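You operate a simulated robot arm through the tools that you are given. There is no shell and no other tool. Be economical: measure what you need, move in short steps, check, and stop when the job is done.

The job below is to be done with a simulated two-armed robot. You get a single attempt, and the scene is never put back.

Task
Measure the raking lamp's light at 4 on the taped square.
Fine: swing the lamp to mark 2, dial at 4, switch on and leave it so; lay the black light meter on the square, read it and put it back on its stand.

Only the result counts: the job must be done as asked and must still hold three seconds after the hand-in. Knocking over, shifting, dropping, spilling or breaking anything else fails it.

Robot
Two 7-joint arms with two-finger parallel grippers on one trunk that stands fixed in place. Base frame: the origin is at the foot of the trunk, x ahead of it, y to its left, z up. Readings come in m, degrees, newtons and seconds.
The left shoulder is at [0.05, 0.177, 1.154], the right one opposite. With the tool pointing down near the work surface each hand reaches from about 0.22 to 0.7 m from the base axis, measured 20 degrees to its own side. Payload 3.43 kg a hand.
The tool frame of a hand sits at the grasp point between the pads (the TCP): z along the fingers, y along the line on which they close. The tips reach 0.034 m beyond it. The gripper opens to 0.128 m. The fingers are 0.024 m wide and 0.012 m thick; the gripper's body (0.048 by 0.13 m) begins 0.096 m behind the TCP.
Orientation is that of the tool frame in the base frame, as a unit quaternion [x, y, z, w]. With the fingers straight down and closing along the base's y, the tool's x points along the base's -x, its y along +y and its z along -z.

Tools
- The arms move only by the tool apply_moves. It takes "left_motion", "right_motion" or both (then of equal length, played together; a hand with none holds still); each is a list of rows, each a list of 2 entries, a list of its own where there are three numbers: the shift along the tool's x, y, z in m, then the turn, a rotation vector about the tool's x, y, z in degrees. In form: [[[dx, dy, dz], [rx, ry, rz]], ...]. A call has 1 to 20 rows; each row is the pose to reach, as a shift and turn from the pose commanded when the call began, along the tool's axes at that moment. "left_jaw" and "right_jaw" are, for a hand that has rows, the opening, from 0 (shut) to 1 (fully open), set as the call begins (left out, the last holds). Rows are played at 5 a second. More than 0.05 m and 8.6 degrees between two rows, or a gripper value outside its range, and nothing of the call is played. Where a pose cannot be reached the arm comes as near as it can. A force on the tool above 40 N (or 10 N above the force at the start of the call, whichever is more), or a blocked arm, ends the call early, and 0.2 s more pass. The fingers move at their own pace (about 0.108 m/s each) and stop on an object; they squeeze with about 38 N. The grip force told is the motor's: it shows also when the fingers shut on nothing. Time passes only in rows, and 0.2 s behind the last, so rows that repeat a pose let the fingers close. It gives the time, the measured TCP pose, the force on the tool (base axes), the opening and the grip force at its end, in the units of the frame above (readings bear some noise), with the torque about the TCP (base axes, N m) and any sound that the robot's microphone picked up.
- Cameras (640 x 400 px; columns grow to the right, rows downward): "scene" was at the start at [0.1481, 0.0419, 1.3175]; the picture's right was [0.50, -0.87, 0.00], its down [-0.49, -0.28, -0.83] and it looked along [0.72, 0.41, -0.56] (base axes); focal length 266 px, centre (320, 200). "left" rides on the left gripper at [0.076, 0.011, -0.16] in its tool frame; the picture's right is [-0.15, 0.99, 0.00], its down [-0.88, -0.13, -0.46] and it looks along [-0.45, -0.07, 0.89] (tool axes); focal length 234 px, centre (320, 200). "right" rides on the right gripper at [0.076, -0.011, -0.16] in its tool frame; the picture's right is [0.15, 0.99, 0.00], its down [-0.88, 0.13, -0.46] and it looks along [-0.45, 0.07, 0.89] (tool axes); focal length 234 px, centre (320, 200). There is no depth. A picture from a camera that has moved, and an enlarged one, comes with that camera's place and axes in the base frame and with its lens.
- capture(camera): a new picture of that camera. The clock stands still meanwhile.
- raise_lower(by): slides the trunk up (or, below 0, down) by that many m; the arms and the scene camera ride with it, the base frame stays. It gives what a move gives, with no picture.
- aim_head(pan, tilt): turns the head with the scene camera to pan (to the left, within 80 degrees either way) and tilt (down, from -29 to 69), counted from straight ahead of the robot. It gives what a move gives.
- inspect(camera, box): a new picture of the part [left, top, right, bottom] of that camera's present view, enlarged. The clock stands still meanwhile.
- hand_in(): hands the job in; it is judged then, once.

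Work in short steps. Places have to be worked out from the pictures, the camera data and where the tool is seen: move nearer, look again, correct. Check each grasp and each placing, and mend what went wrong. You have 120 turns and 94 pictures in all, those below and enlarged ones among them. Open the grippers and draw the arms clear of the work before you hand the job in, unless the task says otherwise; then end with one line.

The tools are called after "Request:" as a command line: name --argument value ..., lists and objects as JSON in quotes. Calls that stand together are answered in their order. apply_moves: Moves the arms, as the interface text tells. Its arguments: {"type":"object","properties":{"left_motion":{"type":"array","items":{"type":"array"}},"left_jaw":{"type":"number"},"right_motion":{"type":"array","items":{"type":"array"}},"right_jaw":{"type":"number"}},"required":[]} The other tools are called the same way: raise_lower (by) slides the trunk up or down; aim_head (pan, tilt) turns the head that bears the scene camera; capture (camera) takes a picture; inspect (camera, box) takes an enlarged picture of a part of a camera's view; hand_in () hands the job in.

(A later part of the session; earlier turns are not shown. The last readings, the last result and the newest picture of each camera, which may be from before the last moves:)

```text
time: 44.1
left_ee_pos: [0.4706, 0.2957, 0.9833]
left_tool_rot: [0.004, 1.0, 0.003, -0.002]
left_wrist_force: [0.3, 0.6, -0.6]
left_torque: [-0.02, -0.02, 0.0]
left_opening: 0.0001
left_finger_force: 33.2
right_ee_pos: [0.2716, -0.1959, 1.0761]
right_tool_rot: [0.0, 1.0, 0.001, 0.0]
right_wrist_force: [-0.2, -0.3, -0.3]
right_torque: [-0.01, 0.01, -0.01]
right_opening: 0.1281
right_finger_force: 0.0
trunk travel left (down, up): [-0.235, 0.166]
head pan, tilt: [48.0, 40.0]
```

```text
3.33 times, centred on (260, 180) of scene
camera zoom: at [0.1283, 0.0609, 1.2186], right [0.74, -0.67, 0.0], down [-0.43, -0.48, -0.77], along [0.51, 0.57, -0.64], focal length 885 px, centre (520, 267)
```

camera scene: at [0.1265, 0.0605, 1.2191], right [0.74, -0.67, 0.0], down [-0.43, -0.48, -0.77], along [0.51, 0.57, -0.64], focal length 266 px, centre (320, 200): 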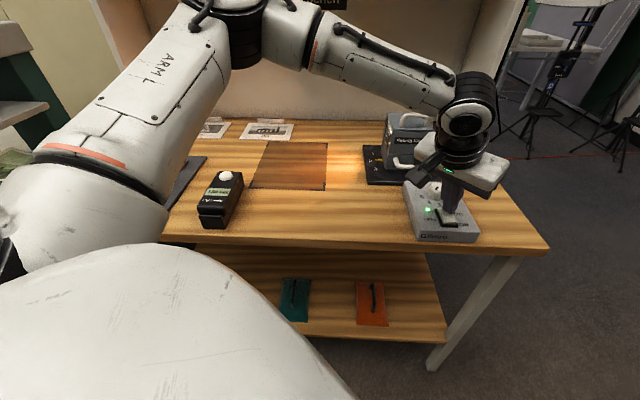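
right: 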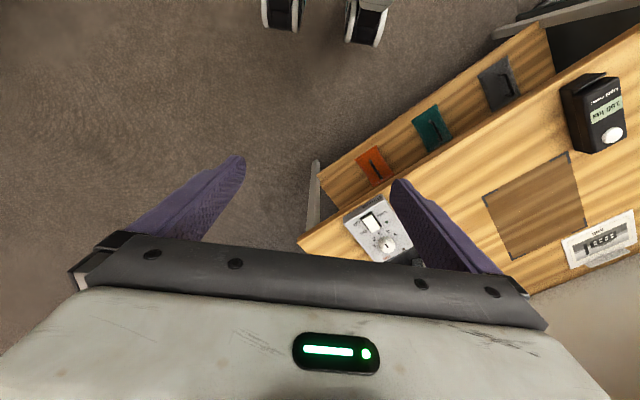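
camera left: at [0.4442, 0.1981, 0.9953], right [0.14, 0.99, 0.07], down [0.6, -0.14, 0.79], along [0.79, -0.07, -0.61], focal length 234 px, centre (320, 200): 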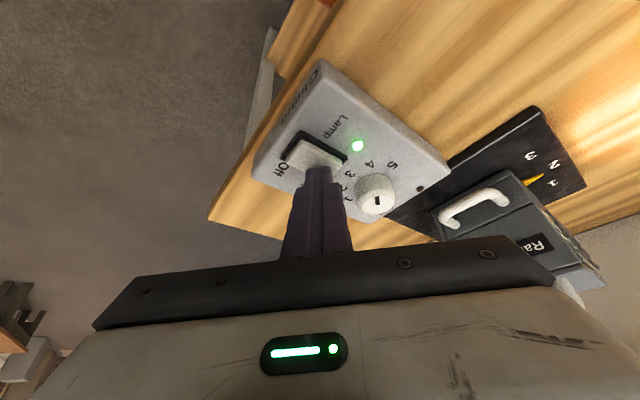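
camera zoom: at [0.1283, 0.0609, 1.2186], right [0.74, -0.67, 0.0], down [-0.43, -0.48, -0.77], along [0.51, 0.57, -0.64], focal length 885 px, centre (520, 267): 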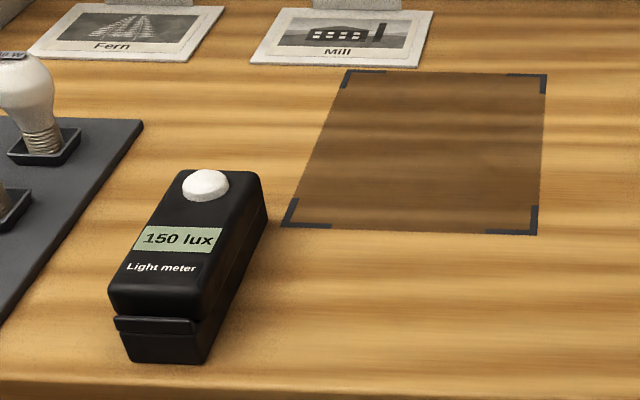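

The LED went off again: the rocker sprang back because it wasn't pressed past its latch. I return above it and press deeper.

Request:
apply_moves --left_motion '[[[-0.029, -0.027, 0.01], [0, -6.2, 0]], [[-0.057, -0.054, 0.02], [0, -12.5, 0]], [[-0.086, -0.081, 0.035], [0, -18.7, 0]], [[-0.1144, -0.1077, 0.06], [0, -25, 0]], [[-0.1144, -0.1077, 0.085], [0, -25, 0]]]'

Request:
apply_moves --left_motion '[[[0.0042, 0, 0.0091], [0, 0, 0]], [[0.0063, 0, 0.0136], [0, 0, 0]], [[0.0085, 0, 0.018], [0, 0, 0]], [[0.0105, 0, 0.0227], [0, 0, 0]]]'

Request:
inspect --camera "scene" --box '[380, 170, 500, 250]'

```text
time: 45.3
left_ee_pos: [0.5868, 0.1884, 0.8955]
left_tool_rot: [0.005, 0.976, 0.002, 0.216]
left_wrist_force: [0.6, 0.7, -0.2]
left_torque: [-0.01, -0.01, -0.02]
left_opening: 0.0002
left_finger_force: 33.1
right_ee_pos: [0.2728, -0.1955, 1.0774]
right_tool_rot: [-0.001, 1.0, 0.0, 0.0]
right_wrist_force: [-0.6, 0.1, -0.9]
right_torque: [0.0, 0.03, 0.02]
right_opening: 0.128
right_finger_force: 0.0
trunk travel left (down, up): [-0.235, 0.166]
head pan, tilt: [48.0, 40.0]
```

```text
time: 46.3
left_ee_pos: [0.5868, 0.1888, 0.8816]
left_tool_rot: [0.003, 0.975, 0.003, 0.224]
left_wrist_force: [-10.0, 4.5, 13.7]
left_torque: [-0.02, 0.32, -0.09]
left_opening: 0.0002
left_finger_force: 33.2
right_ee_pos: [0.2705, -0.1942, 1.0788]
right_tool_rot: [0.0, 1.0, 0.001, 0.001]
right_wrist_force: [0.2, 0.1, 0.1]
right_torque: [-0.01, -0.01, 0.01]
right_opening: 0.1281
right_finger_force: 0.0
trunk travel left (down, up): [-0.235, 0.166]
head pan, tilt: [48.0, 40.0]
stopped in row 4 (left hand): the force on the tool passed its limit at 44 N (the readings are from after the stop); the commanded pose is now the measured one
```

```text
5.00 times, centred on (440, 210) of scene
camera zoom: at [0.1263, 0.0605, 1.2189], right [0.74, -0.67, 0.0], down [-0.43, -0.48, -0.77], along [0.51, 0.57, -0.64], focal length 1328 px, centre (-280, 150)
```

zoom: 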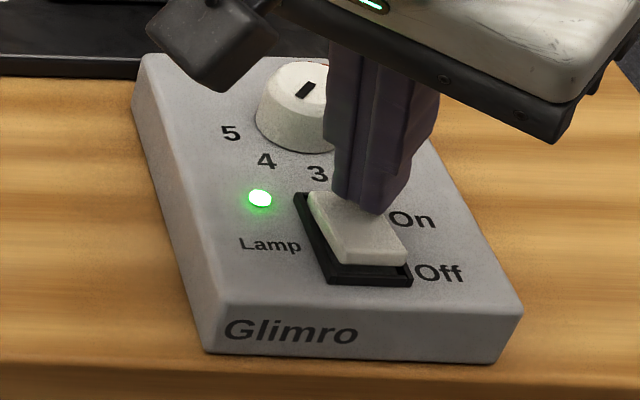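

Pressed to 44 N with the LED on. I lift gently straight up and check whether it latches.

Request:
apply_moves --left_motion '[[[-0.0042, 0, -0.0091], [0, 0, 0]], [[-0.0168, 0, -0.0363], [0, 0, 0]]]'

Request:
inspect --camera "scene" --box '[380, 170, 500, 250]'

```text
time: 46.9
left_ee_pos: [0.5877, 0.1886, 0.9195]
left_tool_rot: [0.004, 0.975, 0.002, 0.221]
left_wrist_force: [-0.1, 0.1, 0.7]
left_torque: [0.01, -0.01, 0.03]
left_opening: 0.0001
left_finger_force: 32.5
right_ee_pos: [0.2715, -0.196, 1.0774]
right_tool_rot: [0.0, 1.0, 0.001, 0.001]
right_wrist_force: [-0.5, 0.5, -0.3]
right_torque: [0.06, 0.01, 0.04]
right_opening: 0.1282
right_finger_force: 0.1
trunk travel left (down, up): [-0.235, 0.166]
head pan, tilt: [48.0, 40.0]
```

```text
5.00 times, centred on (440, 210) of scene
camera zoom: at [0.1285, 0.0606, 1.2185], right [0.74, -0.67, 0.0], down [-0.43, -0.48, -0.77], along [0.51, 0.57, -0.64], focal length 1328 px, centre (-280, 150)
```

zoom: 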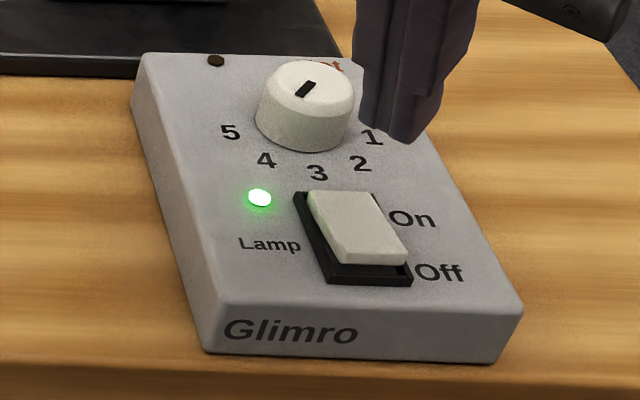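

The switch holds on now. I move the left hand over toward the meter with the fingers vertical.

Request:
apply_moves --left_motion '[[[0.0, 0.0, -0.04], [0, 0, 0]], [[0.018, 0.03, -0.07], [0, 4, 0]], [[0.036, 0.065, -0.09], [0, 8, 0]], [[0.056, 0.1, -0.11], [0, 12, 0]], [[0.076, 0.135, -0.13], [0, 16, 0]], [[0.096, 0.17, -0.145], [0, 20, 0]], [[0.114, 0.205, -0.16], [0, 25, 0]], [[0.13, 0.24, -0.175], [0, 25, 0]], [[0.146, 0.275, -0.185], [0, 25, 0]], [[0.16, 0.311, -0.196], [0, 25, 0]]]' --left_jaw 1

Request:
apply_moves --left_motion '[[[0, 0, 0], [0, 0, -8]], [[0, 0, 0], [0, 0, -16]], [[0, 0, 0], [0, 0, -24]], [[0, 0, 0], [0, 0, -32]], [[0, 0, 0], [0, 0, -40]], [[0, 0, 0], [0, 0, -45]]]'

Request:
capture --camera "left"

```text
time: 49.1
left_ee_pos: [0.3576, 0.5013, 1.029]
left_tool_rot: [0.004, 1.0, 0.003, 0.005]
left_wrist_force: [-0.3, 0.3, -0.8]
left_torque: [0.04, 0.02, 0.03]
left_opening: 0.128
left_finger_force: 0.1
right_ee_pos: [0.2711, -0.1951, 1.0773]
right_tool_rot: [0.0, 1.0, 0.001, 0.0]
right_wrist_force: [-0.4, 0.5, 0.5]
right_torque: [-0.04, 0.04, 0.01]
right_opening: 0.128
right_finger_force: 0.1
trunk travel left (down, up): [-0.235, 0.166]
head pan, tilt: [48.0, 40.0]
```

```text
time: 50.5
left_ee_pos: [0.3594, 0.5007, 1.0295]
left_tool_rot: [-0.382, 0.924, 0.001, 0.006]
left_wrist_force: [1.3, -0.2, 0.2]
left_torque: [-0.03, 0.05, -0.01]
left_opening: 0.128
left_finger_force: 0.0
right_ee_pos: [0.2714, -0.1957, 1.0766]
right_tool_rot: [-0.001, 1.0, 0.001, 0.0]
right_wrist_force: [-0.3, -0.3, -0.1]
right_torque: [0.01, -0.02, -0.04]
right_opening: 0.128
right_finger_force: 0.1
trunk travel left (down, up): [-0.235, 0.166]
head pan, tilt: [48.0, 40.0]
```

```text
27 pictures are left
camera left: at [0.2941, 0.454, 1.1873], right [-0.59, 0.8, 0.0], down [0.71, 0.53, 0.47], along [0.38, 0.28, -0.88], focal length 234 px, centre (320, 200)
```

left: 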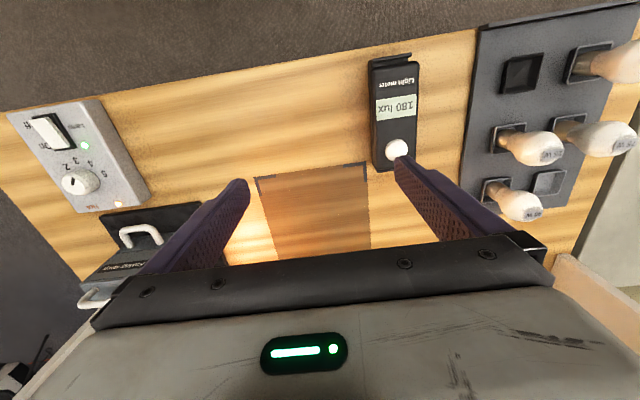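

The lamp is on and the meter reads 180 lux on its stand. I look closely at how the meter sits on its stand.

Request:
inspect --camera "scene" --box '[180, 155, 270, 245]'

Request:
inspect --camera "left" --box '[340, 30, 460, 190]'

```text
4.44 times, centred on (225, 200) of scene
camera zoom: at [0.1284, 0.0607, 1.2186], right [0.74, -0.67, 0.0], down [-0.43, -0.48, -0.77], along [0.51, 0.57, -0.64], focal length 1180 px, centre (742, 200)
```

zoom: 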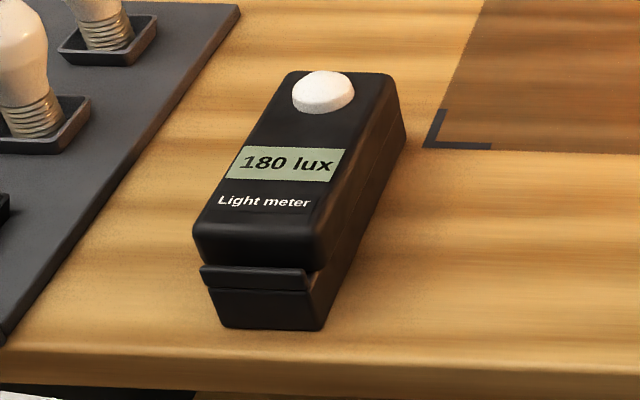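

```text
2.50 times, centred on (400, 110) of left
camera zoom: at [0.2941, 0.454, 1.1873], right [-0.59, 0.8, 0.0], down [0.71, 0.53, 0.47], along [0.38, 0.28, -0.88], focal length 585 px, centre (120, 425)
```

zoom: 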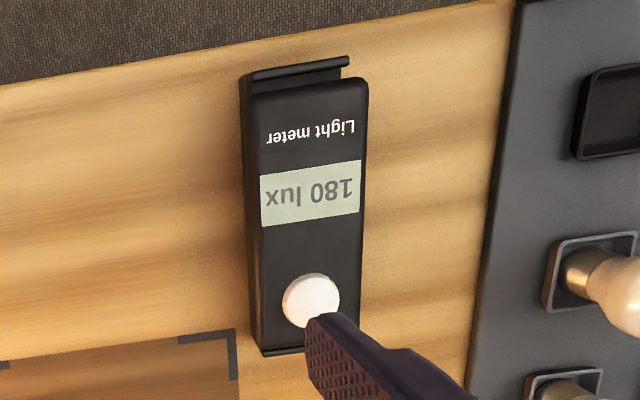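

The meter is level, top at z≈0.856, centre ≈(0.28, 0.566), axis at 45°. I lower the trunk and take a 50°-tilted pre-grasp along the meter's axis, so the square will be within reach later.

Request:
raise_lower --by -0.08

Request:
apply_moves --left_motion '[[[0.012, 0.02, 0], [0, -8, 0]], [[0.025, 0.04, 0], [0, -16, 0]], [[0.037, 0.06, 0], [0, -24, 0]], [[0.05, 0.08, 0.005], [0, -32, 0]], [[0.062, 0.095, 0.015], [0, -40, 0]], [[0.07, 0.1023, 0.03], [0, -46, 0]], [[0.0743, 0.1023, 0.0464], [0, -50, 0]]]' --left_jaw 0.75

Request:
capture --camera "left"

Request:
capture --camera "scene"

```text
time: 51.6
left_ee_pos: [0.3595, 0.5015, 0.9484]
left_tool_rot: [-0.38, 0.925, 0.0, 0.006]
left_wrist_force: [-0.1, 0.5, -0.9]
left_torque: [-0.01, -0.02, 0.02]
left_opening: 0.1281
left_finger_force: 0.1
right_ee_pos: [0.2705, -0.1953, 0.9966]
right_tool_rot: [0.0, 1.0, 0.001, 0.0]
right_wrist_force: [-0.3, 0.6, 0.0]
right_torque: [-0.02, 0.01, -0.05]
right_opening: 0.128
right_finger_force: 0.1
trunk travel left (down, up): [-0.155, 0.246]
head pan, tilt: [48.0, 40.0]
```

```text
time: 53.2
left_ee_pos: [0.2523, 0.5661, 0.9222]
left_tool_rot: [-0.344, 0.836, 0.16, 0.396]
left_wrist_force: [0.0, 1.0, -0.5]
left_torque: [0.03, -0.01, 0.0]
left_opening: 0.0958
left_finger_force: 0.0
left hand out of reach, approached as far as the arm can: row 6, 7
right_ee_pos: [0.2711, -0.1954, 0.9966]
right_tool_rot: [0.0, 1.0, 0.001, 0.0]
right_wrist_force: [-0.1, 0.4, -0.4]
right_torque: [-0.04, -0.01, 0.02]
right_opening: 0.128
right_finger_force: 0.1
trunk travel left (down, up): [-0.155, 0.246]
head pan, tilt: [48.0, 40.0]
```

```text
24 pictures are left
camera left: at [0.1191, 0.4537, 0.9642], right [-0.63, 0.77, 0.11], down [0.23, 0.06, 0.97], along [0.74, 0.63, -0.22], focal length 234 px, centre (320, 200)
```

left: 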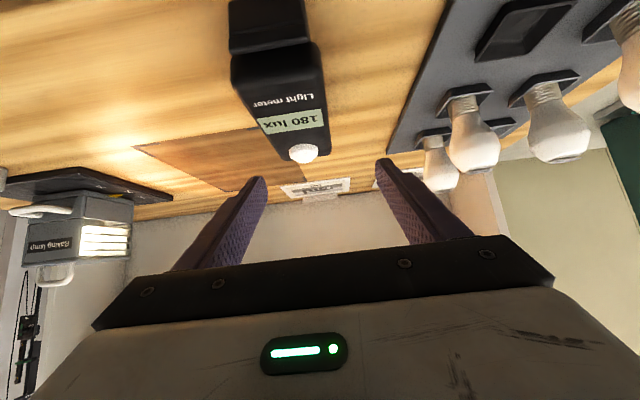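

```text
23 pictures are left
camera scene: at [0.1283, 0.0608, 1.1387], right [0.74, -0.67, 0.0], down [-0.43, -0.48, -0.77], along [0.51, 0.57, -0.64], focal length 266 px, centre (320, 200)
```

scene: 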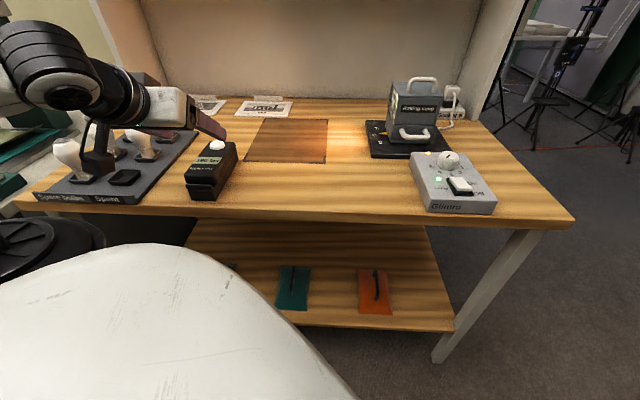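

Tilting 50° this close to the body isn't reachable and brings the wrist near the bulbs. I back to a 25° tilt and shift toward the meter's front part instead.

Request:
apply_moves --left_motion '[[[-0.015, -0.005, -0.015], [0, 6, 0]], [[-0.015, -0.01, -0.02], [0, 13, 0]], [[-0.005, -0.015, -0.02], [0, 19, 0]], [[0.0066, -0.0198, -0.0203], [0, 25, 0]], [[0.0066, -0.0198, -0.0203], [0, 25, 0]]]'

Request:
capture --camera "left"

Request:
capture --camera "scene"

```text
time: 54.4
left_ee_pos: [0.2503, 0.5376, 0.9287]
left_tool_rot: [-0.37, 0.902, 0.082, 0.206]
left_wrist_force: [0.4, 0.3, 0.3]
left_torque: [-0.01, -0.02, 0.01]
left_opening: 0.0959
left_finger_force: 0.1
right_ee_pos: [0.2718, -0.1951, 0.9955]
right_tool_rot: [0.001, 1.0, 0.002, -0.001]
right_wrist_force: [-0.6, 0.1, -0.2]
right_torque: [-0.01, -0.02, -0.02]
right_opening: 0.1282
right_finger_force: 0.0
trunk travel left (down, up): [-0.155, 0.246]
head pan, tilt: [48.0, 40.0]
```

```text
22 pictures are left
camera left: at [0.1428, 0.4495, 1.0405], right [-0.6, 0.8, 0.06], down [0.51, 0.33, 0.79], along [0.61, 0.51, -0.61], focal length 234 px, centre (320, 200)
```

left: 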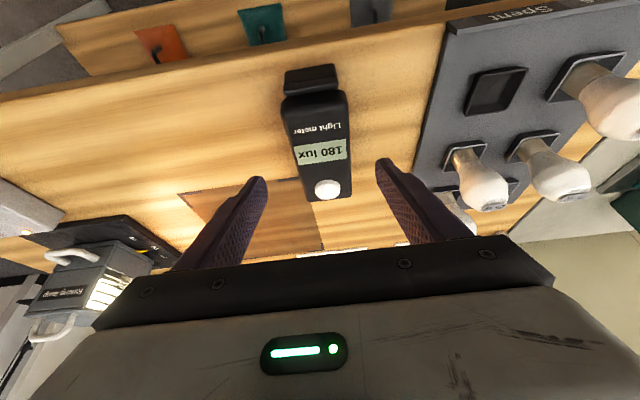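

```text
21 pictures are left
camera scene: at [0.1284, 0.0607, 1.1386], right [0.74, -0.67, 0.0], down [-0.43, -0.48, -0.77], along [0.51, 0.57, -0.64], focal length 266 px, centre (320, 200)
```

scene: 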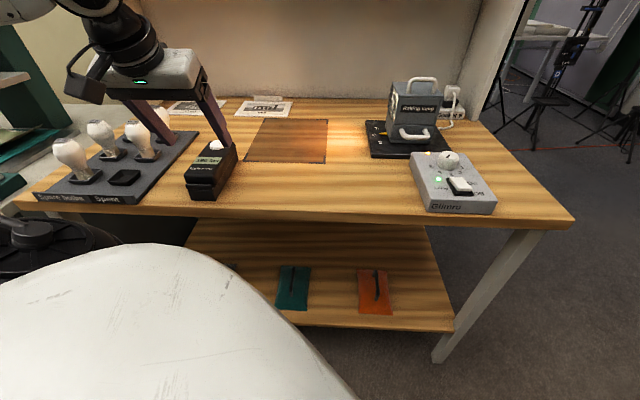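

Well aligned laterally with the meter. I descend 5.5 cm and close on the meter body.

Request:
apply_moves --left_motion '[[[0.0116, 0, 0.0249], [0, 0, 0]], [[0.0185, 0, 0.04], [0, 0, 0]], [[0.0232, 0, 0.0498], [0, 0, 0]]]'

Request:
inspect --camera "scene" --box '[150, 110, 270, 220]'

```text
time: 55.2
left_ee_pos: [0.2517, 0.5365, 0.8745]
left_tool_rot: [-0.371, 0.901, 0.083, 0.207]
left_wrist_force: [-0.3, 1.1, -0.6]
left_torque: [0.03, 0.01, 0.02]
left_opening: 0.0958
left_finger_force: 0.1
right_ee_pos: [0.2716, -0.1947, 0.9958]
right_tool_rot: [0.0, 1.0, 0.001, 0.0]
right_wrist_force: [0.7, -0.6, -0.1]
right_torque: [0.02, 0.01, -0.02]
right_opening: 0.128
right_finger_force: 0.1
trunk travel left (down, up): [-0.155, 0.246]
head pan, tilt: [48.0, 40.0]
```

```text
3.64 times, centred on (210, 165) of scene
camera zoom: at [0.1284, 0.0607, 1.1387], right [0.74, -0.67, 0.0], down [-0.43, -0.48, -0.77], along [0.51, 0.57, -0.64], focal length 966 px, centre (720, 327)
```

zoom: 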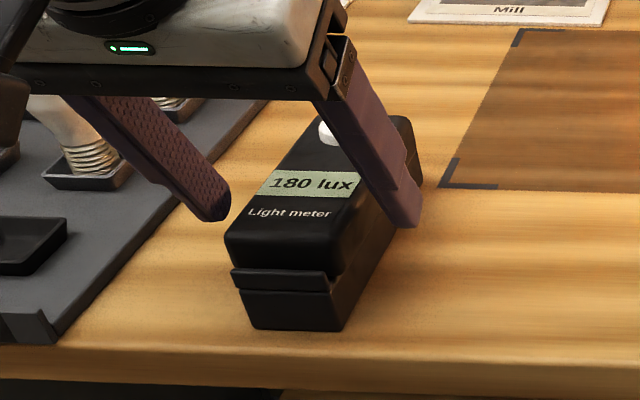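

The fingers bracket the body near the display; I close.

Request:
apply_moves --left_motion '[[[0, 0, 0], [0, 0, 0]], [[0, 0, 0], [0, 0, 0]]]' --left_jaw 0

Request:
apply_moves --left_motion '[[[-0.0063, 0, -0.0136], [0, 0, 0]], [[-0.017, 0, -0.0362], [0, 0, 0]]]'

Request:
inspect --camera "scene" --box '[150, 110, 270, 220]'

```text
time: 55.8
left_ee_pos: [0.2508, 0.5377, 0.8747]
left_tool_rot: [-0.371, 0.902, 0.083, 0.206]
left_wrist_force: [-0.1, 0.1, -0.1]
left_torque: [0.05, -0.01, 0.0]
left_opening: 0.0617
left_finger_force: 38.4
right_ee_pos: [0.2708, -0.1955, 0.9965]
right_tool_rot: [0.0, 1.0, 0.0, 0.0]
right_wrist_force: [-0.5, -0.1, 0.3]
right_torque: [0.01, -0.02, -0.01]
right_opening: 0.1281
right_finger_force: 0.1
trunk travel left (down, up): [-0.155, 0.246]
head pan, tilt: [48.0, 40.0]
```

```text
time: 56.4
left_ee_pos: [0.251, 0.5377, 0.9136]
left_tool_rot: [-0.37, 0.902, 0.083, 0.206]
left_wrist_force: [0.0, -0.3, 0.7]
left_torque: [-0.03, 0.01, -0.03]
left_opening: 0.0
left_finger_force: 33.0
right_ee_pos: [0.2708, -0.1956, 0.9973]
right_tool_rot: [0.0, 1.0, 0.001, -0.001]
right_wrist_force: [0.7, 0.0, 0.6]
right_torque: [-0.01, 0.03, 0.01]
right_opening: 0.1277
right_finger_force: 0.1
trunk travel left (down, up): [-0.155, 0.246]
head pan, tilt: [48.0, 40.0]
```

```text
3.64 times, centred on (210, 165) of scene
camera zoom: at [0.1284, 0.0607, 1.1387], right [0.74, -0.67, 0.0], down [-0.43, -0.48, -0.77], along [0.51, 0.57, -0.64], focal length 966 px, centre (720, 327)
```

zoom: 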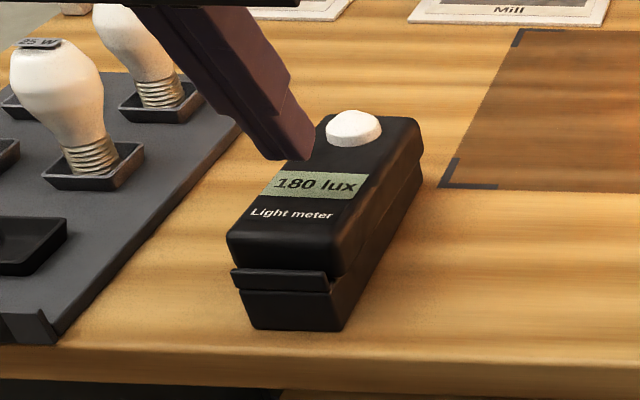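

The grip slipped off the rounded top; the meter stayed put. I reopen, go about 9 mm lower than before and grip again.

Request:
apply_moves --left_motion '[[[0, 0, 0], [0, 0, 0]], [[0, 0, 0], [0, 0, 0]], [[0.0106, 0, 0.0227], [0, 0, 0]], [[0.0203, 0, 0.0435], [0, 0, 0]]]' --left_jaw 0.75

Request:
apply_moves --left_motion '[[[0, 0, 0], [0, 0, 0]], [[0, 0, 0], [0, 0, 0]], [[0, 0, 0], [0, 0, 0]]]' --left_jaw 0

Request:
inspect --camera "scene" --box '[150, 110, 270, 220]'

```text
time: 57.4
left_ee_pos: [0.2524, 0.5389, 0.8669]
left_tool_rot: [-0.371, 0.901, 0.083, 0.207]
left_wrist_force: [0.0, -0.2, -0.4]
left_torque: [-0.03, -0.02, -0.04]
left_opening: 0.096
left_finger_force: 0.1
right_ee_pos: [0.2713, -0.1955, 0.9969]
right_tool_rot: [0.0, 1.0, 0.001, 0.001]
right_wrist_force: [-0.5, 0.2, 0.5]
right_torque: [0.01, -0.02, -0.01]
right_opening: 0.128
right_finger_force: 0.0
trunk travel left (down, up): [-0.155, 0.246]
head pan, tilt: [48.0, 40.0]
```

```text
time: 58.2
left_ee_pos: [0.2504, 0.5392, 0.8665]
left_tool_rot: [-0.371, 0.902, 0.083, 0.207]
left_wrist_force: [1.2, -0.6, -0.1]
left_torque: [0.07, -0.13, -0.02]
left_opening: 0.0619
left_finger_force: 38.0
right_ee_pos: [0.2706, -0.1961, 0.997]
right_tool_rot: [0.0, 1.0, 0.001, 0.0]
right_wrist_force: [-0.2, -1.4, -0.5]
right_torque: [0.0, 0.01, 0.06]
right_opening: 0.1278
right_finger_force: 0.1
trunk travel left (down, up): [-0.155, 0.246]
head pan, tilt: [48.0, 40.0]
```

```text
3.64 times, centred on (210, 165) of scene
camera zoom: at [0.1284, 0.0607, 1.1386], right [0.74, -0.67, 0.0], down [-0.43, -0.48, -0.77], along [0.51, 0.57, -0.64], focal length 966 px, centre (720, 327)
```

zoom: 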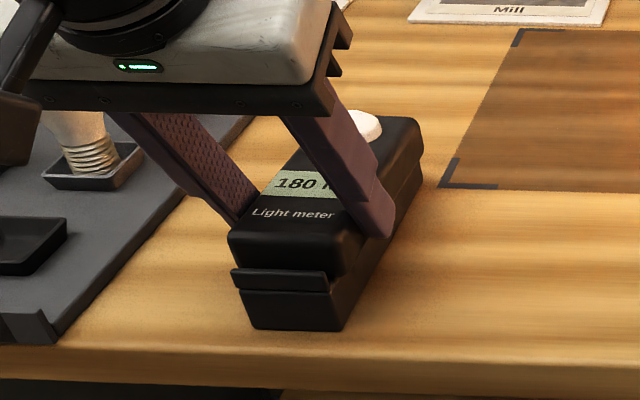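

Now the pads cover the body's full side. I lift 15 mm and check.

Request:
apply_moves --left_motion '[[[-0.002, 0, -0.0045], [0, 0, 0]], [[-0.0042, 0, -0.0091], [0, 0, 0]], [[-0.0085, 0, -0.0181], [0, 0, 0]]]'

Request:
inspect --camera "scene" --box '[150, 110, 270, 220]'

```text
time: 59.0
left_ee_pos: [0.2511, 0.5391, 0.887]
left_tool_rot: [-0.37, 0.902, 0.084, 0.207]
left_wrist_force: [-0.4, -0.3, -0.7]
left_torque: [-0.05, 0.08, -0.01]
left_opening: 0.0616
left_finger_force: 38.2
right_ee_pos: [0.2709, -0.1951, 0.9959]
right_tool_rot: [0.0, 1.0, 0.001, 0.0]
right_wrist_force: [-0.6, -0.3, -0.5]
right_torque: [0.02, 0.01, 0.02]
right_opening: 0.1279
right_finger_force: 0.2
trunk travel left (down, up): [-0.155, 0.246]
head pan, tilt: [48.0, 40.0]
```

```text
3.64 times, centred on (210, 165) of scene
camera zoom: at [0.1284, 0.0608, 1.1386], right [0.74, -0.67, 0.0], down [-0.43, -0.48, -0.77], along [0.51, 0.57, -0.64], focal length 966 px, centre (720, 327)
```

zoom: 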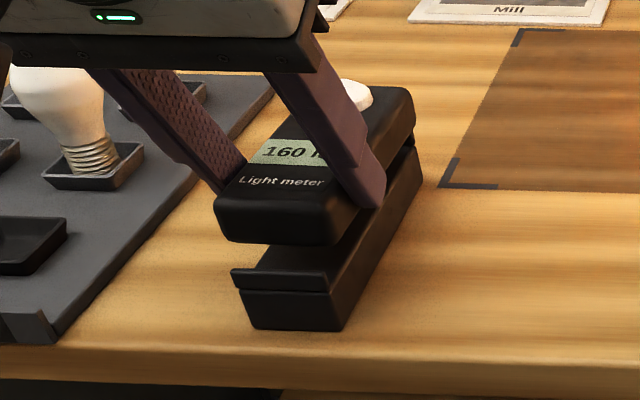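

The meter is lifted cleanly and the stand stays. I raise further and carry it over the square.

Request:
apply_moves --left_motion '[[[-0.0106, 0, -0.0227], [0, 0, 0]], [[-0.0211, 0, -0.0453], [0, 0, 0]], [[-0.0495, -0.0222, -0.032], [0, 0, 0]], [[-0.0779, -0.0443, -0.0188], [0, 0, 0]], [[-0.1063, -0.0665, -0.0055], [0, 0, 0]], [[-0.1347, -0.0886, 0.0077], [0, 0, 0]], [[-0.1631, -0.1108, 0.021], [0, 0, 0]], [[-0.1915, -0.1329, 0.0342], [0, 0, 0]], [[-0.1915, -0.1329, 0.0342], [0, 0, 0]]]'

Request:
capture --camera "scene"

```text
time: 61.0
left_ee_pos: [0.4793, 0.5759, 0.9406]
left_tool_rot: [-0.371, 0.902, 0.083, 0.207]
left_wrist_force: [-0.1, -0.1, -1.9]
left_torque: [-0.03, 0.08, 0.01]
left_opening: 0.0614
left_finger_force: 37.7
right_ee_pos: [0.2721, -0.1957, 0.9973]
right_tool_rot: [0.0, 1.0, 0.002, 0.0]
right_wrist_force: [-0.1, -0.3, 1.0]
right_torque: [0.0, -0.01, -0.01]
right_opening: 0.1281
right_finger_force: 0.0
trunk travel left (down, up): [-0.155, 0.246]
head pan, tilt: [48.0, 40.0]
```

```text
16 pictures are left
camera scene: at [0.1287, 0.0607, 1.1386], right [0.74, -0.67, 0.0], down [-0.43, -0.48, -0.77], along [0.51, 0.57, -0.64], focal length 266 px, centre (320, 200)
```

scene: 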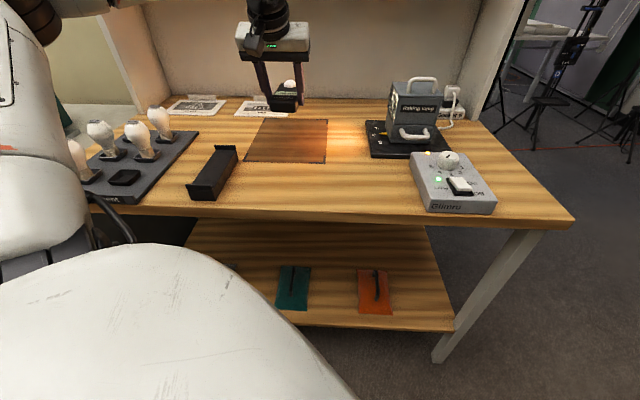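

The meter hangs over the square. I lower it most of the way.

Request:
apply_moves --left_motion '[[[0.019, 0, 0.0408], [0, 0, 0]], [[0.0338, 0, 0.0725], [0, 0, 0]], [[0.0401, 0, 0.0861], [0, 0, 0]]]'

Request:
inspect --camera "scene" --box '[220, 70, 360, 190]'

```text
time: 61.8
left_ee_pos: [0.4789, 0.5765, 0.8437]
left_tool_rot: [-0.371, 0.901, 0.083, 0.208]
left_wrist_force: [0.1, -0.7, -1.7]
left_torque: [-0.06, 0.03, 0.02]
left_opening: 0.0615
left_finger_force: 38.5
right_ee_pos: [0.2715, -0.1956, 0.9971]
right_tool_rot: [0.0, 1.0, 0.0, 0.0]
right_wrist_force: [-0.1, -0.5, 0.5]
right_torque: [0.0, 0.03, -0.06]
right_opening: 0.1283
right_finger_force: 0.0
trunk travel left (down, up): [-0.155, 0.246]
head pan, tilt: [48.0, 40.0]
```

```text
3.33 times, centred on (290, 130) of scene
camera zoom: at [0.1285, 0.0608, 1.1386], right [0.74, -0.67, 0.0], down [-0.43, -0.48, -0.77], along [0.51, 0.57, -0.64], focal length 885 px, centre (420, 433)
```

zoom: 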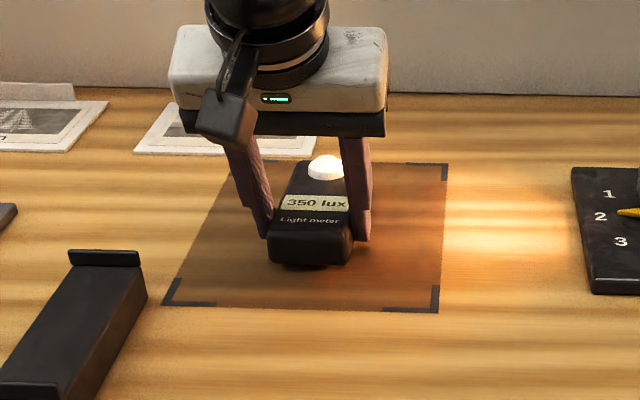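

Meter nearly down, reading 350 lux. I lower in 4 mm steps until contact.

Request:
apply_moves --left_motion '[[[0.0017, 0, 0.0036], [0, 0, 0]], [[0.0034, 0, 0.0072], [0, 0, 0]], [[0.0051, 0, 0.0109], [0, 0, 0]]]'

```text
time: 62.6
left_ee_pos: [0.4789, 0.5766, 0.8379]
left_tool_rot: [-0.371, 0.901, 0.084, 0.21]
left_wrist_force: [-5.3, 3.8, 19.1]
left_torque: [-0.37, 0.63, -0.21]
left_opening: 0.0616
left_finger_force: 38.0
right_ee_pos: [0.27, -0.1971, 0.9972]
right_tool_rot: [0.0, 1.0, 0.001, 0.0]
right_wrist_force: [0.1, 0.1, -0.4]
right_torque: [0.03, 0.03, -0.01]
right_opening: 0.1279
right_finger_force: 0.0
trunk travel left (down, up): [-0.155, 0.246]
head pan, tilt: [48.0, 40.0]
```

Contact made. I release, then retreat along the fingers and up so the hand doesn't shade the sensor.

Request:
apply_moves --left_motion '[[[0, 0, -0.002], [0, 0, 0]], [[0, 0, -0.002], [0, 0, 0]], [[-0.002, 0, -0.03], [0, 0, 0]], [[0, 0, -0.07], [0, 0, 0]], [[0.02, 0, -0.11], [0, 0, 0]], [[0.05, 0, -0.14], [0, 0, 0]], [[0.09, 0, -0.16], [0, 0, 0]], [[0.13, 0, -0.17], [0, 0, 0]]]' --left_jaw 0.75

Request:
capture --camera "scene"

Request:
inspect --camera "scene" --box '[220, 90, 360, 190]'

```text
time: 64.4
left_ee_pos: [0.3422, 0.443, 0.93]
left_tool_rot: [-0.371, 0.901, 0.084, 0.207]
left_wrist_force: [0.2, -0.2, -0.3]
left_torque: [0.01, -0.01, 0.0]
left_opening: 0.096
left_finger_force: 0.1
right_ee_pos: [0.2704, -0.1953, 0.9966]
right_tool_rot: [-0.001, 1.0, 0.0, -0.001]
right_wrist_force: [0.4, -0.1, -0.2]
right_torque: [0.01, -0.02, -0.04]
right_opening: 0.1279
right_finger_force: 0.0
trunk travel left (down, up): [-0.155, 0.246]
head pan, tilt: [48.0, 40.0]
```

```text
14 pictures are left
camera scene: at [0.1283, 0.0607, 1.1387], right [0.74, -0.67, 0.0], down [-0.43, -0.48, -0.77], along [0.51, 0.57, -0.64], focal length 266 px, centre (320, 200)
```

scene: 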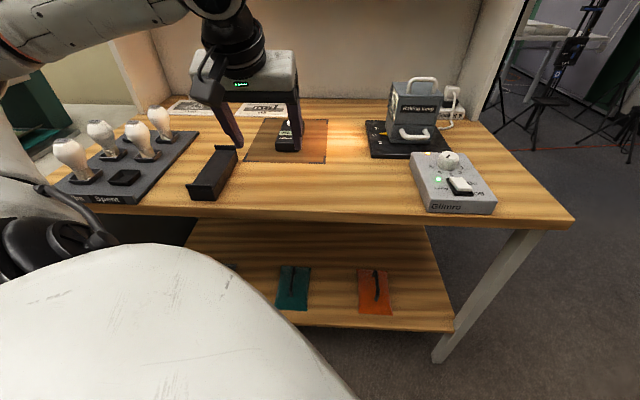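

```text
4.00 times, centred on (290, 140) of scene
camera zoom: at [0.1283, 0.0607, 1.1387], right [0.74, -0.67, 0.0], down [-0.43, -0.48, -0.77], along [0.51, 0.57, -0.64], focal length 1062 px, centre (440, 440)
```

zoom: 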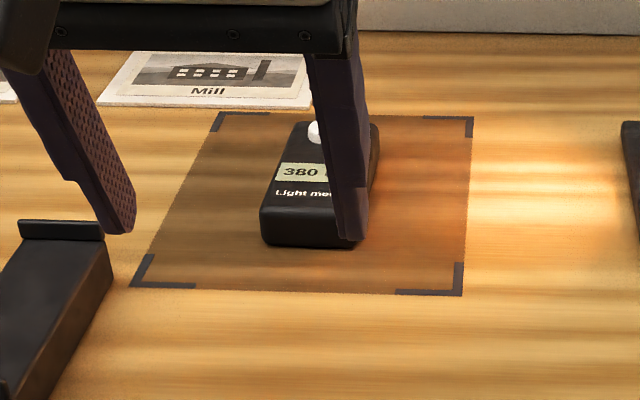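

It reads 380; I shift the hand left and up so the display is fully visible and let it settle.

Request:
apply_moves --left_motion '[[[-0.015, 0.03, -0.03], [0, 0, 0]], [[-0.03, 0.03, -0.06], [0, 0, 0]], [[-0.03, 0.03, -0.06], [0, 0, 0]], [[-0.03, 0.03, -0.06], [0, 0, 0]], [[-0.03, 0.03, -0.06], [0, 0, 0]], [[-0.03, 0.03, -0.06], [0, 0, 0]], [[-0.03, 0.03, -0.06], [0, 0, 0]], [[-0.03, 0.03, -0.06], [0, 0, 0]]]'

Request:
inspect --camera "scene" --box '[220, 90, 360, 190]'

Request:
inspect --camera "left" --box '[200, 40, 440, 200]'

```text
time: 66.2
left_ee_pos: [0.3223, 0.4654, 0.9965]
left_tool_rot: [-0.372, 0.901, 0.083, 0.206]
left_wrist_force: [0.2, -0.3, 0.0]
left_torque: [0.0, 0.02, 0.0]
left_opening: 0.0956
left_finger_force: 0.0
right_ee_pos: [0.2719, -0.1965, 0.9964]
right_tool_rot: [0.0, 1.0, 0.0, -0.001]
right_wrist_force: [0.2, 0.0, -0.4]
right_torque: [0.0, 0.02, 0.03]
right_opening: 0.1281
right_finger_force: 0.1
trunk travel left (down, up): [-0.155, 0.246]
head pan, tilt: [48.0, 40.0]
```

```text
4.00 times, centred on (290, 140) of scene
camera zoom: at [0.1284, 0.0607, 1.1387], right [0.74, -0.67, 0.0], down [-0.43, -0.48, -0.77], along [0.51, 0.57, -0.64], focal length 1062 px, centre (440, 440)
```

zoom: 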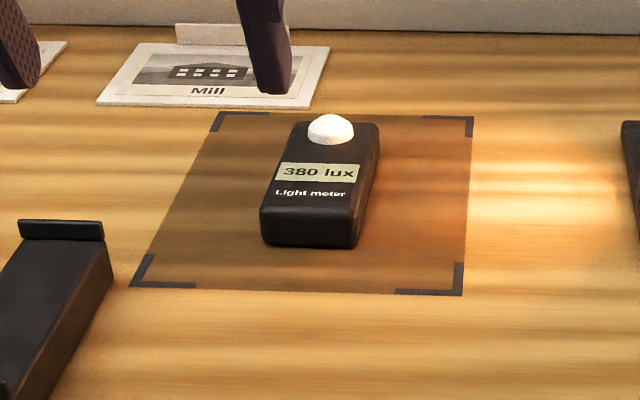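

```text
2.50 times, centred on (320, 120) of left
camera zoom: at [0.2142, 0.3765, 1.107], right [-0.6, 0.8, 0.06], down [0.51, 0.33, 0.79], along [0.61, 0.51, -0.61], focal length 585 px, centre (320, 400)
```

zoom: 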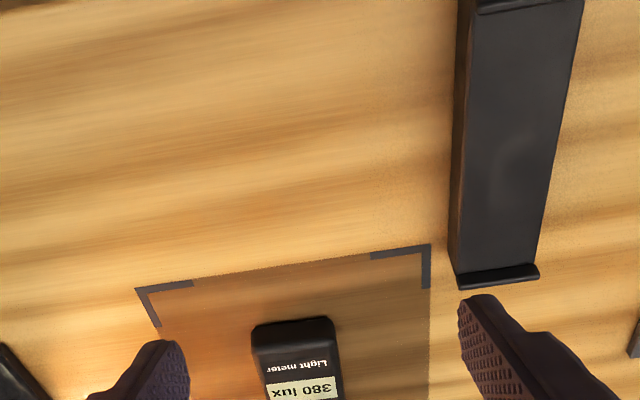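

The reading on the square is a steady 380 lux. I go back along the same path, regrip the meter at the same pose and close.

Request:
apply_moves --left_motion '[[[0.015, -0.015, 0.03], [0, 0, 0]], [[0.03, -0.03, 0.06], [0, 0, 0]], [[-0.01, -0.03, 0.07], [0, 0, 0]], [[-0.05, -0.03, 0.09], [0, 0, 0]], [[-0.08, -0.03, 0.12], [0, 0, 0]], [[-0.1, -0.03, 0.16], [0, 0, 0]], [[-0.102, -0.03, 0.2], [0, 0, 0]], [[-0.1025, -0.03, 0.2246], [0, 0, 0]], [[-0.1025, -0.03, 0.2246], [0, 0, 0]]]'

Request:
apply_moves --left_motion '[[[0, 0, 0], [0, 0, 0]], [[0, 0, 0], [0, 0, 0]], [[0, 0, 0], [0, 0, 0]]]' --left_jaw 0

Request:
apply_moves --left_motion '[[[-0.0042, 0, -0.0091], [0, 0, 0]], [[-0.0085, 0, -0.0181], [0, 0, 0]], [[-0.0211, 0, -0.0453], [0, 0, 0]], [[-0.038, 0, -0.0815], [0, 0, 0]]]'

Request:
inspect --camera "scene" --box '[170, 70, 350, 210]'

```text
time: 68.2
left_ee_pos: [0.4789, 0.5784, 0.8405]
left_tool_rot: [-0.372, 0.901, 0.083, 0.206]
left_wrist_force: [-0.2, -0.3, -0.6]
left_torque: [0.04, 0.01, -0.03]
left_opening: 0.0958
left_finger_force: 0.1
right_ee_pos: [0.271, -0.1948, 0.9958]
right_tool_rot: [-0.001, 1.0, 0.001, 0.0]
right_wrist_force: [-0.4, 0.0, -0.3]
right_torque: [0.01, 0.01, 0.03]
right_opening: 0.1281
right_finger_force: 0.1
trunk travel left (down, up): [-0.155, 0.246]
head pan, tilt: [48.0, 40.0]
```

```text
time: 69.0
left_ee_pos: [0.4799, 0.5773, 0.8405]
left_tool_rot: [-0.371, 0.901, 0.083, 0.207]
left_wrist_force: [0.9, 0.4, 0.0]
left_torque: [0.02, -0.11, 0.0]
left_opening: 0.0613
left_finger_force: 38.0
right_ee_pos: [0.2709, -0.1953, 0.9971]
right_tool_rot: [0.0, 1.0, 0.001, 0.0]
right_wrist_force: [-0.5, -0.2, 0.8]
right_torque: [-0.01, 0.0, 0.01]
right_opening: 0.1278
right_finger_force: 0.0
trunk travel left (down, up): [-0.155, 0.246]
head pan, tilt: [48.0, 40.0]
```

```text
time: 70.0
left_ee_pos: [0.4781, 0.5756, 0.9294]
left_tool_rot: [-0.37, 0.902, 0.082, 0.206]
left_wrist_force: [0.1, -0.3, -1.1]
left_torque: [-0.06, 0.06, 0.0]
left_opening: 0.0611
left_finger_force: 38.0
right_ee_pos: [0.2716, -0.1954, 0.9959]
right_tool_rot: [0.0, 1.0, 0.001, 0.0]
right_wrist_force: [0.1, 1.2, -0.4]
right_torque: [-0.02, 0.0, 0.01]
right_opening: 0.128
right_finger_force: 0.0
trunk travel left (down, up): [-0.155, 0.246]
head pan, tilt: [48.0, 40.0]
```

```text
2.86 times, centred on (260, 140) of scene
camera zoom: at [0.1284, 0.0606, 1.1386], right [0.74, -0.67, 0.0], down [-0.43, -0.48, -0.77], along [0.51, 0.57, -0.64], focal length 759 px, centre (491, 371)
```

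zoom: 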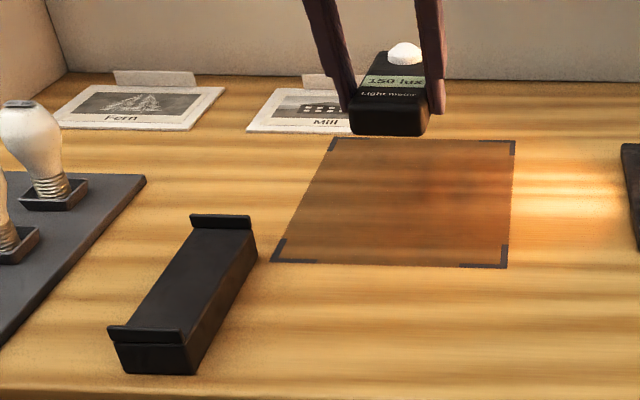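

The meter is regripped securely. I carry it back above the stand.

Request:
apply_moves --left_motion '[[[0.0282, 0.0222, -0.0132], [0, 0, 0]], [[0.0565, 0.0445, -0.0263], [0, 0, 0]], [[0.0847, 0.0667, -0.0395], [0, 0, 0]], [[0.1129, 0.0889, -0.0527], [0, 0, 0]], [[0.1412, 0.1112, -0.0658], [0, 0, 0]], [[0.1694, 0.1334, -0.079], [0, 0, 0]], [[0.1694, 0.1334, -0.079], [0, 0, 0]]]'

Request:
inspect --camera "scene" --box '[150, 90, 270, 210]'

```text
time: 71.6
left_ee_pos: [0.2508, 0.5404, 0.926]
left_tool_rot: [-0.37, 0.902, 0.082, 0.207]
left_wrist_force: [-0.2, 0.2, -1.5]
left_torque: [-0.04, 0.02, -0.02]
left_opening: 0.0614
left_finger_force: 37.5
right_ee_pos: [0.2711, -0.1952, 0.9969]
right_tool_rot: [0.0, 1.0, 0.001, 0.0]
right_wrist_force: [0.2, 0.1, 0.7]
right_torque: [0.01, 0.0, 0.03]
right_opening: 0.1279
right_finger_force: 0.0
trunk travel left (down, up): [-0.155, 0.246]
head pan, tilt: [48.0, 40.0]
```

```text
3.33 times, centred on (210, 150) of scene
camera zoom: at [0.1282, 0.0608, 1.1386], right [0.74, -0.67, 0.0], down [-0.43, -0.48, -0.77], along [0.51, 0.57, -0.64], focal length 885 px, centre (687, 367)
```

zoom: 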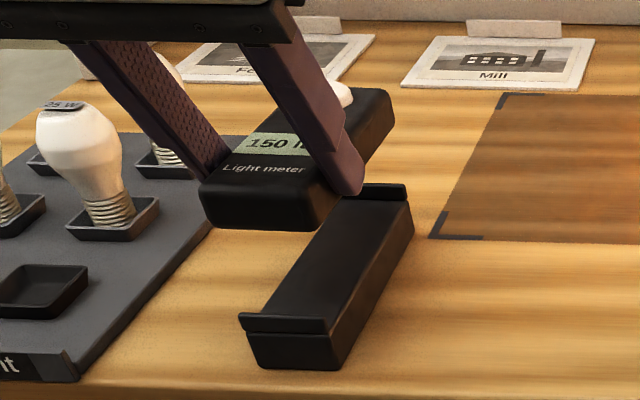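

Position matches the stand pose within a millimetre. I lower to about 7 mm above seating and look.

Request:
apply_moves --left_motion '[[[0.0085, 0, 0.0181], [0, 0, 0]], [[0.0169, 0, 0.0362], [0, 0, 0]], [[0.0207, 0, 0.0444], [0, 0, 0]]]'

Request:
inspect --camera "scene" --box '[150, 110, 270, 220]'

```text
time: 72.4
left_ee_pos: [0.2532, 0.5394, 0.877]
left_tool_rot: [-0.37, 0.902, 0.083, 0.206]
left_wrist_force: [0.2, -0.2, -2.1]
left_torque: [-0.04, 0.04, 0.01]
left_opening: 0.0615
left_finger_force: 38.5
right_ee_pos: [0.2718, -0.1957, 0.9964]
right_tool_rot: [-0.001, 1.0, 0.001, 0.0]
right_wrist_force: [0.1, 0.6, 0.0]
right_torque: [-0.05, -0.02, -0.03]
right_opening: 0.128
right_finger_force: 0.1
trunk travel left (down, up): [-0.155, 0.246]
head pan, tilt: [48.0, 40.0]
```

```text
3.64 times, centred on (210, 165) of scene
camera zoom: at [0.1284, 0.0608, 1.1386], right [0.74, -0.67, 0.0], down [-0.43, -0.48, -0.77], along [0.51, 0.57, -0.64], focal length 966 px, centre (720, 327)
```

zoom: 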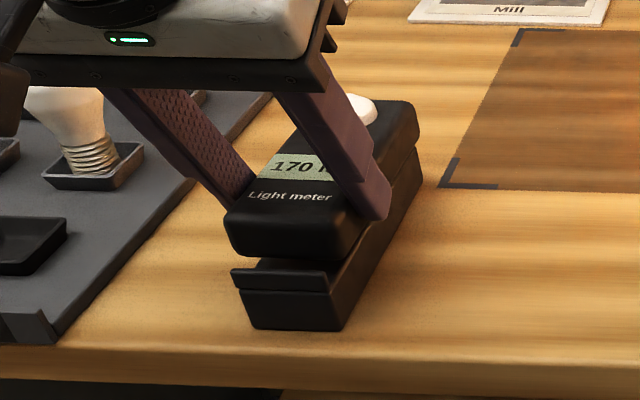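

Alignment matches the original seating. I lower the last millimetres gently.

Request:
apply_moves --left_motion '[[[0.0013, 0, 0.0027], [0, 0, 0]], [[0.0025, 0, 0.0054], [0, 0, 0]], [[0.0034, 0, 0.0072], [0, 0, 0]], [[0.0038, 0, 0.0082], [0, 0, 0]]]'

Request:
inspect --camera "scene" --box '[150, 110, 270, 220]'

```text
time: 73.4
left_ee_pos: [0.253, 0.539, 0.8676]
left_tool_rot: [-0.371, 0.901, 0.083, 0.207]
left_wrist_force: [0.9, -0.7, -1.8]
left_torque: [-0.05, 0.06, 0.01]
left_opening: 0.0615
left_finger_force: 37.8
right_ee_pos: [0.2719, -0.1936, 0.9966]
right_tool_rot: [0.0, 1.0, 0.001, 0.001]
right_wrist_force: [-0.9, 0.6, -0.1]
right_torque: [0.03, 0.0, 0.04]
right_opening: 0.1279
right_finger_force: 0.1
trunk travel left (down, up): [-0.155, 0.246]
head pan, tilt: [48.0, 40.0]
```

```text
3.64 times, centred on (210, 165) of scene
camera zoom: at [0.1284, 0.0608, 1.1386], right [0.74, -0.67, 0.0], down [-0.43, -0.48, -0.77], along [0.51, 0.57, -0.64], focal length 966 px, centre (720, 327)
```

zoom: 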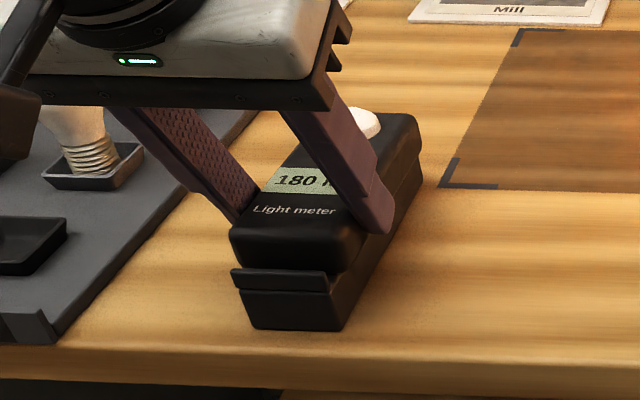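

Text is about 3 px above its seated row and the hand still carries the weight, so I lower 2–3 mm more.

Request:
apply_moves --left_motion '[[[0.0006, 0, 0.0012], [0, 0, 0]], [[0.0011, 0, 0.0023], [0, 0, 0]]]'

```text
time: 74.0
left_ee_pos: [0.2522, 0.5379, 0.8667]
left_tool_rot: [-0.371, 0.901, 0.084, 0.209]
left_wrist_force: [-1.9, 0.6, 10.3]
left_torque: [-0.39, 0.2, -0.07]
left_opening: 0.0614
left_finger_force: 37.7
right_ee_pos: [0.2713, -0.1959, 0.9969]
right_tool_rot: [0.0, 1.0, 0.001, 0.0]
right_wrist_force: [0.1, -0.1, 0.1]
right_torque: [-0.02, -0.01, -0.02]
right_opening: 0.1281
right_finger_force: 0.0
trunk travel left (down, up): [-0.155, 0.246]
head pan, tilt: [48.0, 40.0]
```

The meter is seated (10 N contact). I open, then retreat up and away from the work.

Request:
apply_moves --left_motion '[[[-0.0004, 0, -0.001], [0, 0, 0]], [[-0.0004, 0, -0.001], [0, 0, 0]], [[-0.012, 0, -0.028], [0, 0, 0]], [[-0.025, 0, -0.065], [0, 0, 0]], [[-0.03, -0.02, -0.1], [0, 0, 0]], [[-0.02, -0.05, -0.12], [0, 0, 0]], [[0.0, -0.08, -0.14], [0, 0, 0]], [[0.0, -0.11, -0.17], [0, 0, 0]]]' --left_jaw 0.75

Request:
capture --camera "scene"

Request:
inspect --camera "scene" --box '[340, 70, 520, 230]'

```text
time: 75.8
left_ee_pos: [0.2767, 0.4086, 1.019]
left_tool_rot: [-0.372, 0.901, 0.083, 0.206]
left_wrist_force: [0.4, 0.1, 0.2]
left_torque: [0.01, 0.0, -0.03]
left_opening: 0.096
left_finger_force: 0.0
right_ee_pos: [0.2705, -0.1958, 0.9958]
right_tool_rot: [0.001, 1.0, 0.0, 0.0]
right_wrist_force: [0.5, 0.7, -0.4]
right_torque: [0.01, 0.0, 0.01]
right_opening: 0.1282
right_finger_force: 0.1
trunk travel left (down, up): [-0.155, 0.246]
head pan, tilt: [48.0, 40.0]
```

```text
6 pictures are left
camera scene: at [0.1283, 0.0605, 1.1386], right [0.74, -0.67, 0.0], down [-0.43, -0.48, -0.77], along [0.51, 0.57, -0.64], focal length 266 px, centre (320, 200)
```

scene: 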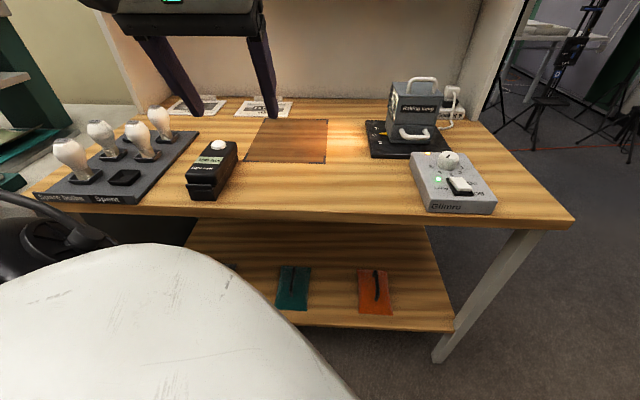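

```text
2.50 times, centred on (430, 150) of scene
camera zoom: at [0.1283, 0.0605, 1.1386], right [0.74, -0.67, 0.0], down [-0.43, -0.48, -0.77], along [0.51, 0.57, -0.64], focal length 664 px, centre (45, 325)
```

zoom: 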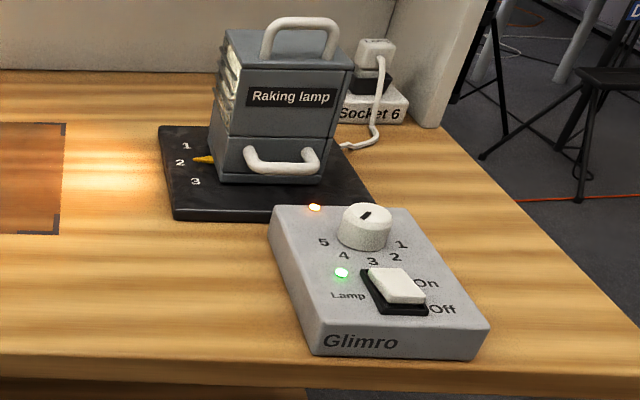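

The lamp is on with its pointer at 2. I take close checks of the dial and of the meter on its stand.

Request:
inspect --camera "scene" --box '[415, 140, 485, 190]'

Request:
inspect --camera "scene" --box '[170, 125, 260, 210]'

```text
8.00 times, centred on (450, 165) of scene
camera zoom: at [0.1283, 0.0605, 1.1386], right [0.74, -0.67, 0.0], down [-0.43, -0.48, -0.77], along [0.51, 0.57, -0.64], focal length 2124 px, centre (-720, 480)
```

zoom: 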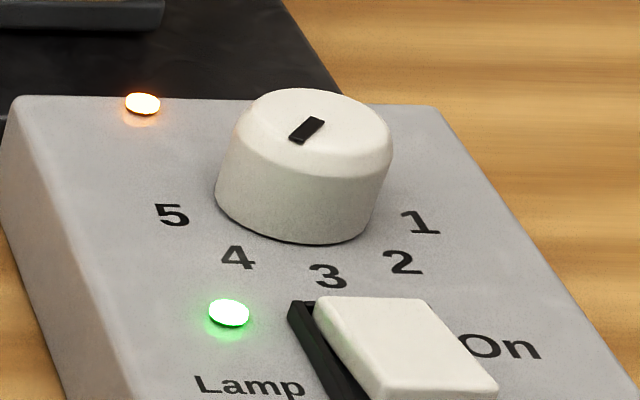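

```text
4.71 times, centred on (215, 168) of scene
camera zoom: at [0.1283, 0.0605, 1.1386], right [0.74, -0.67, 0.0], down [-0.43, -0.48, -0.77], along [0.51, 0.57, -0.64], focal length 1250 px, centre (814, 353)
```

zoom: 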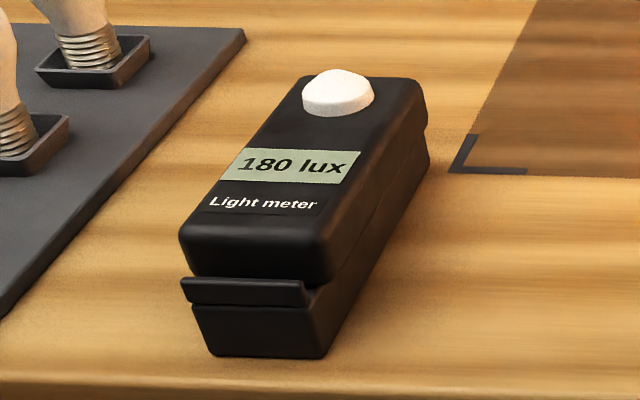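

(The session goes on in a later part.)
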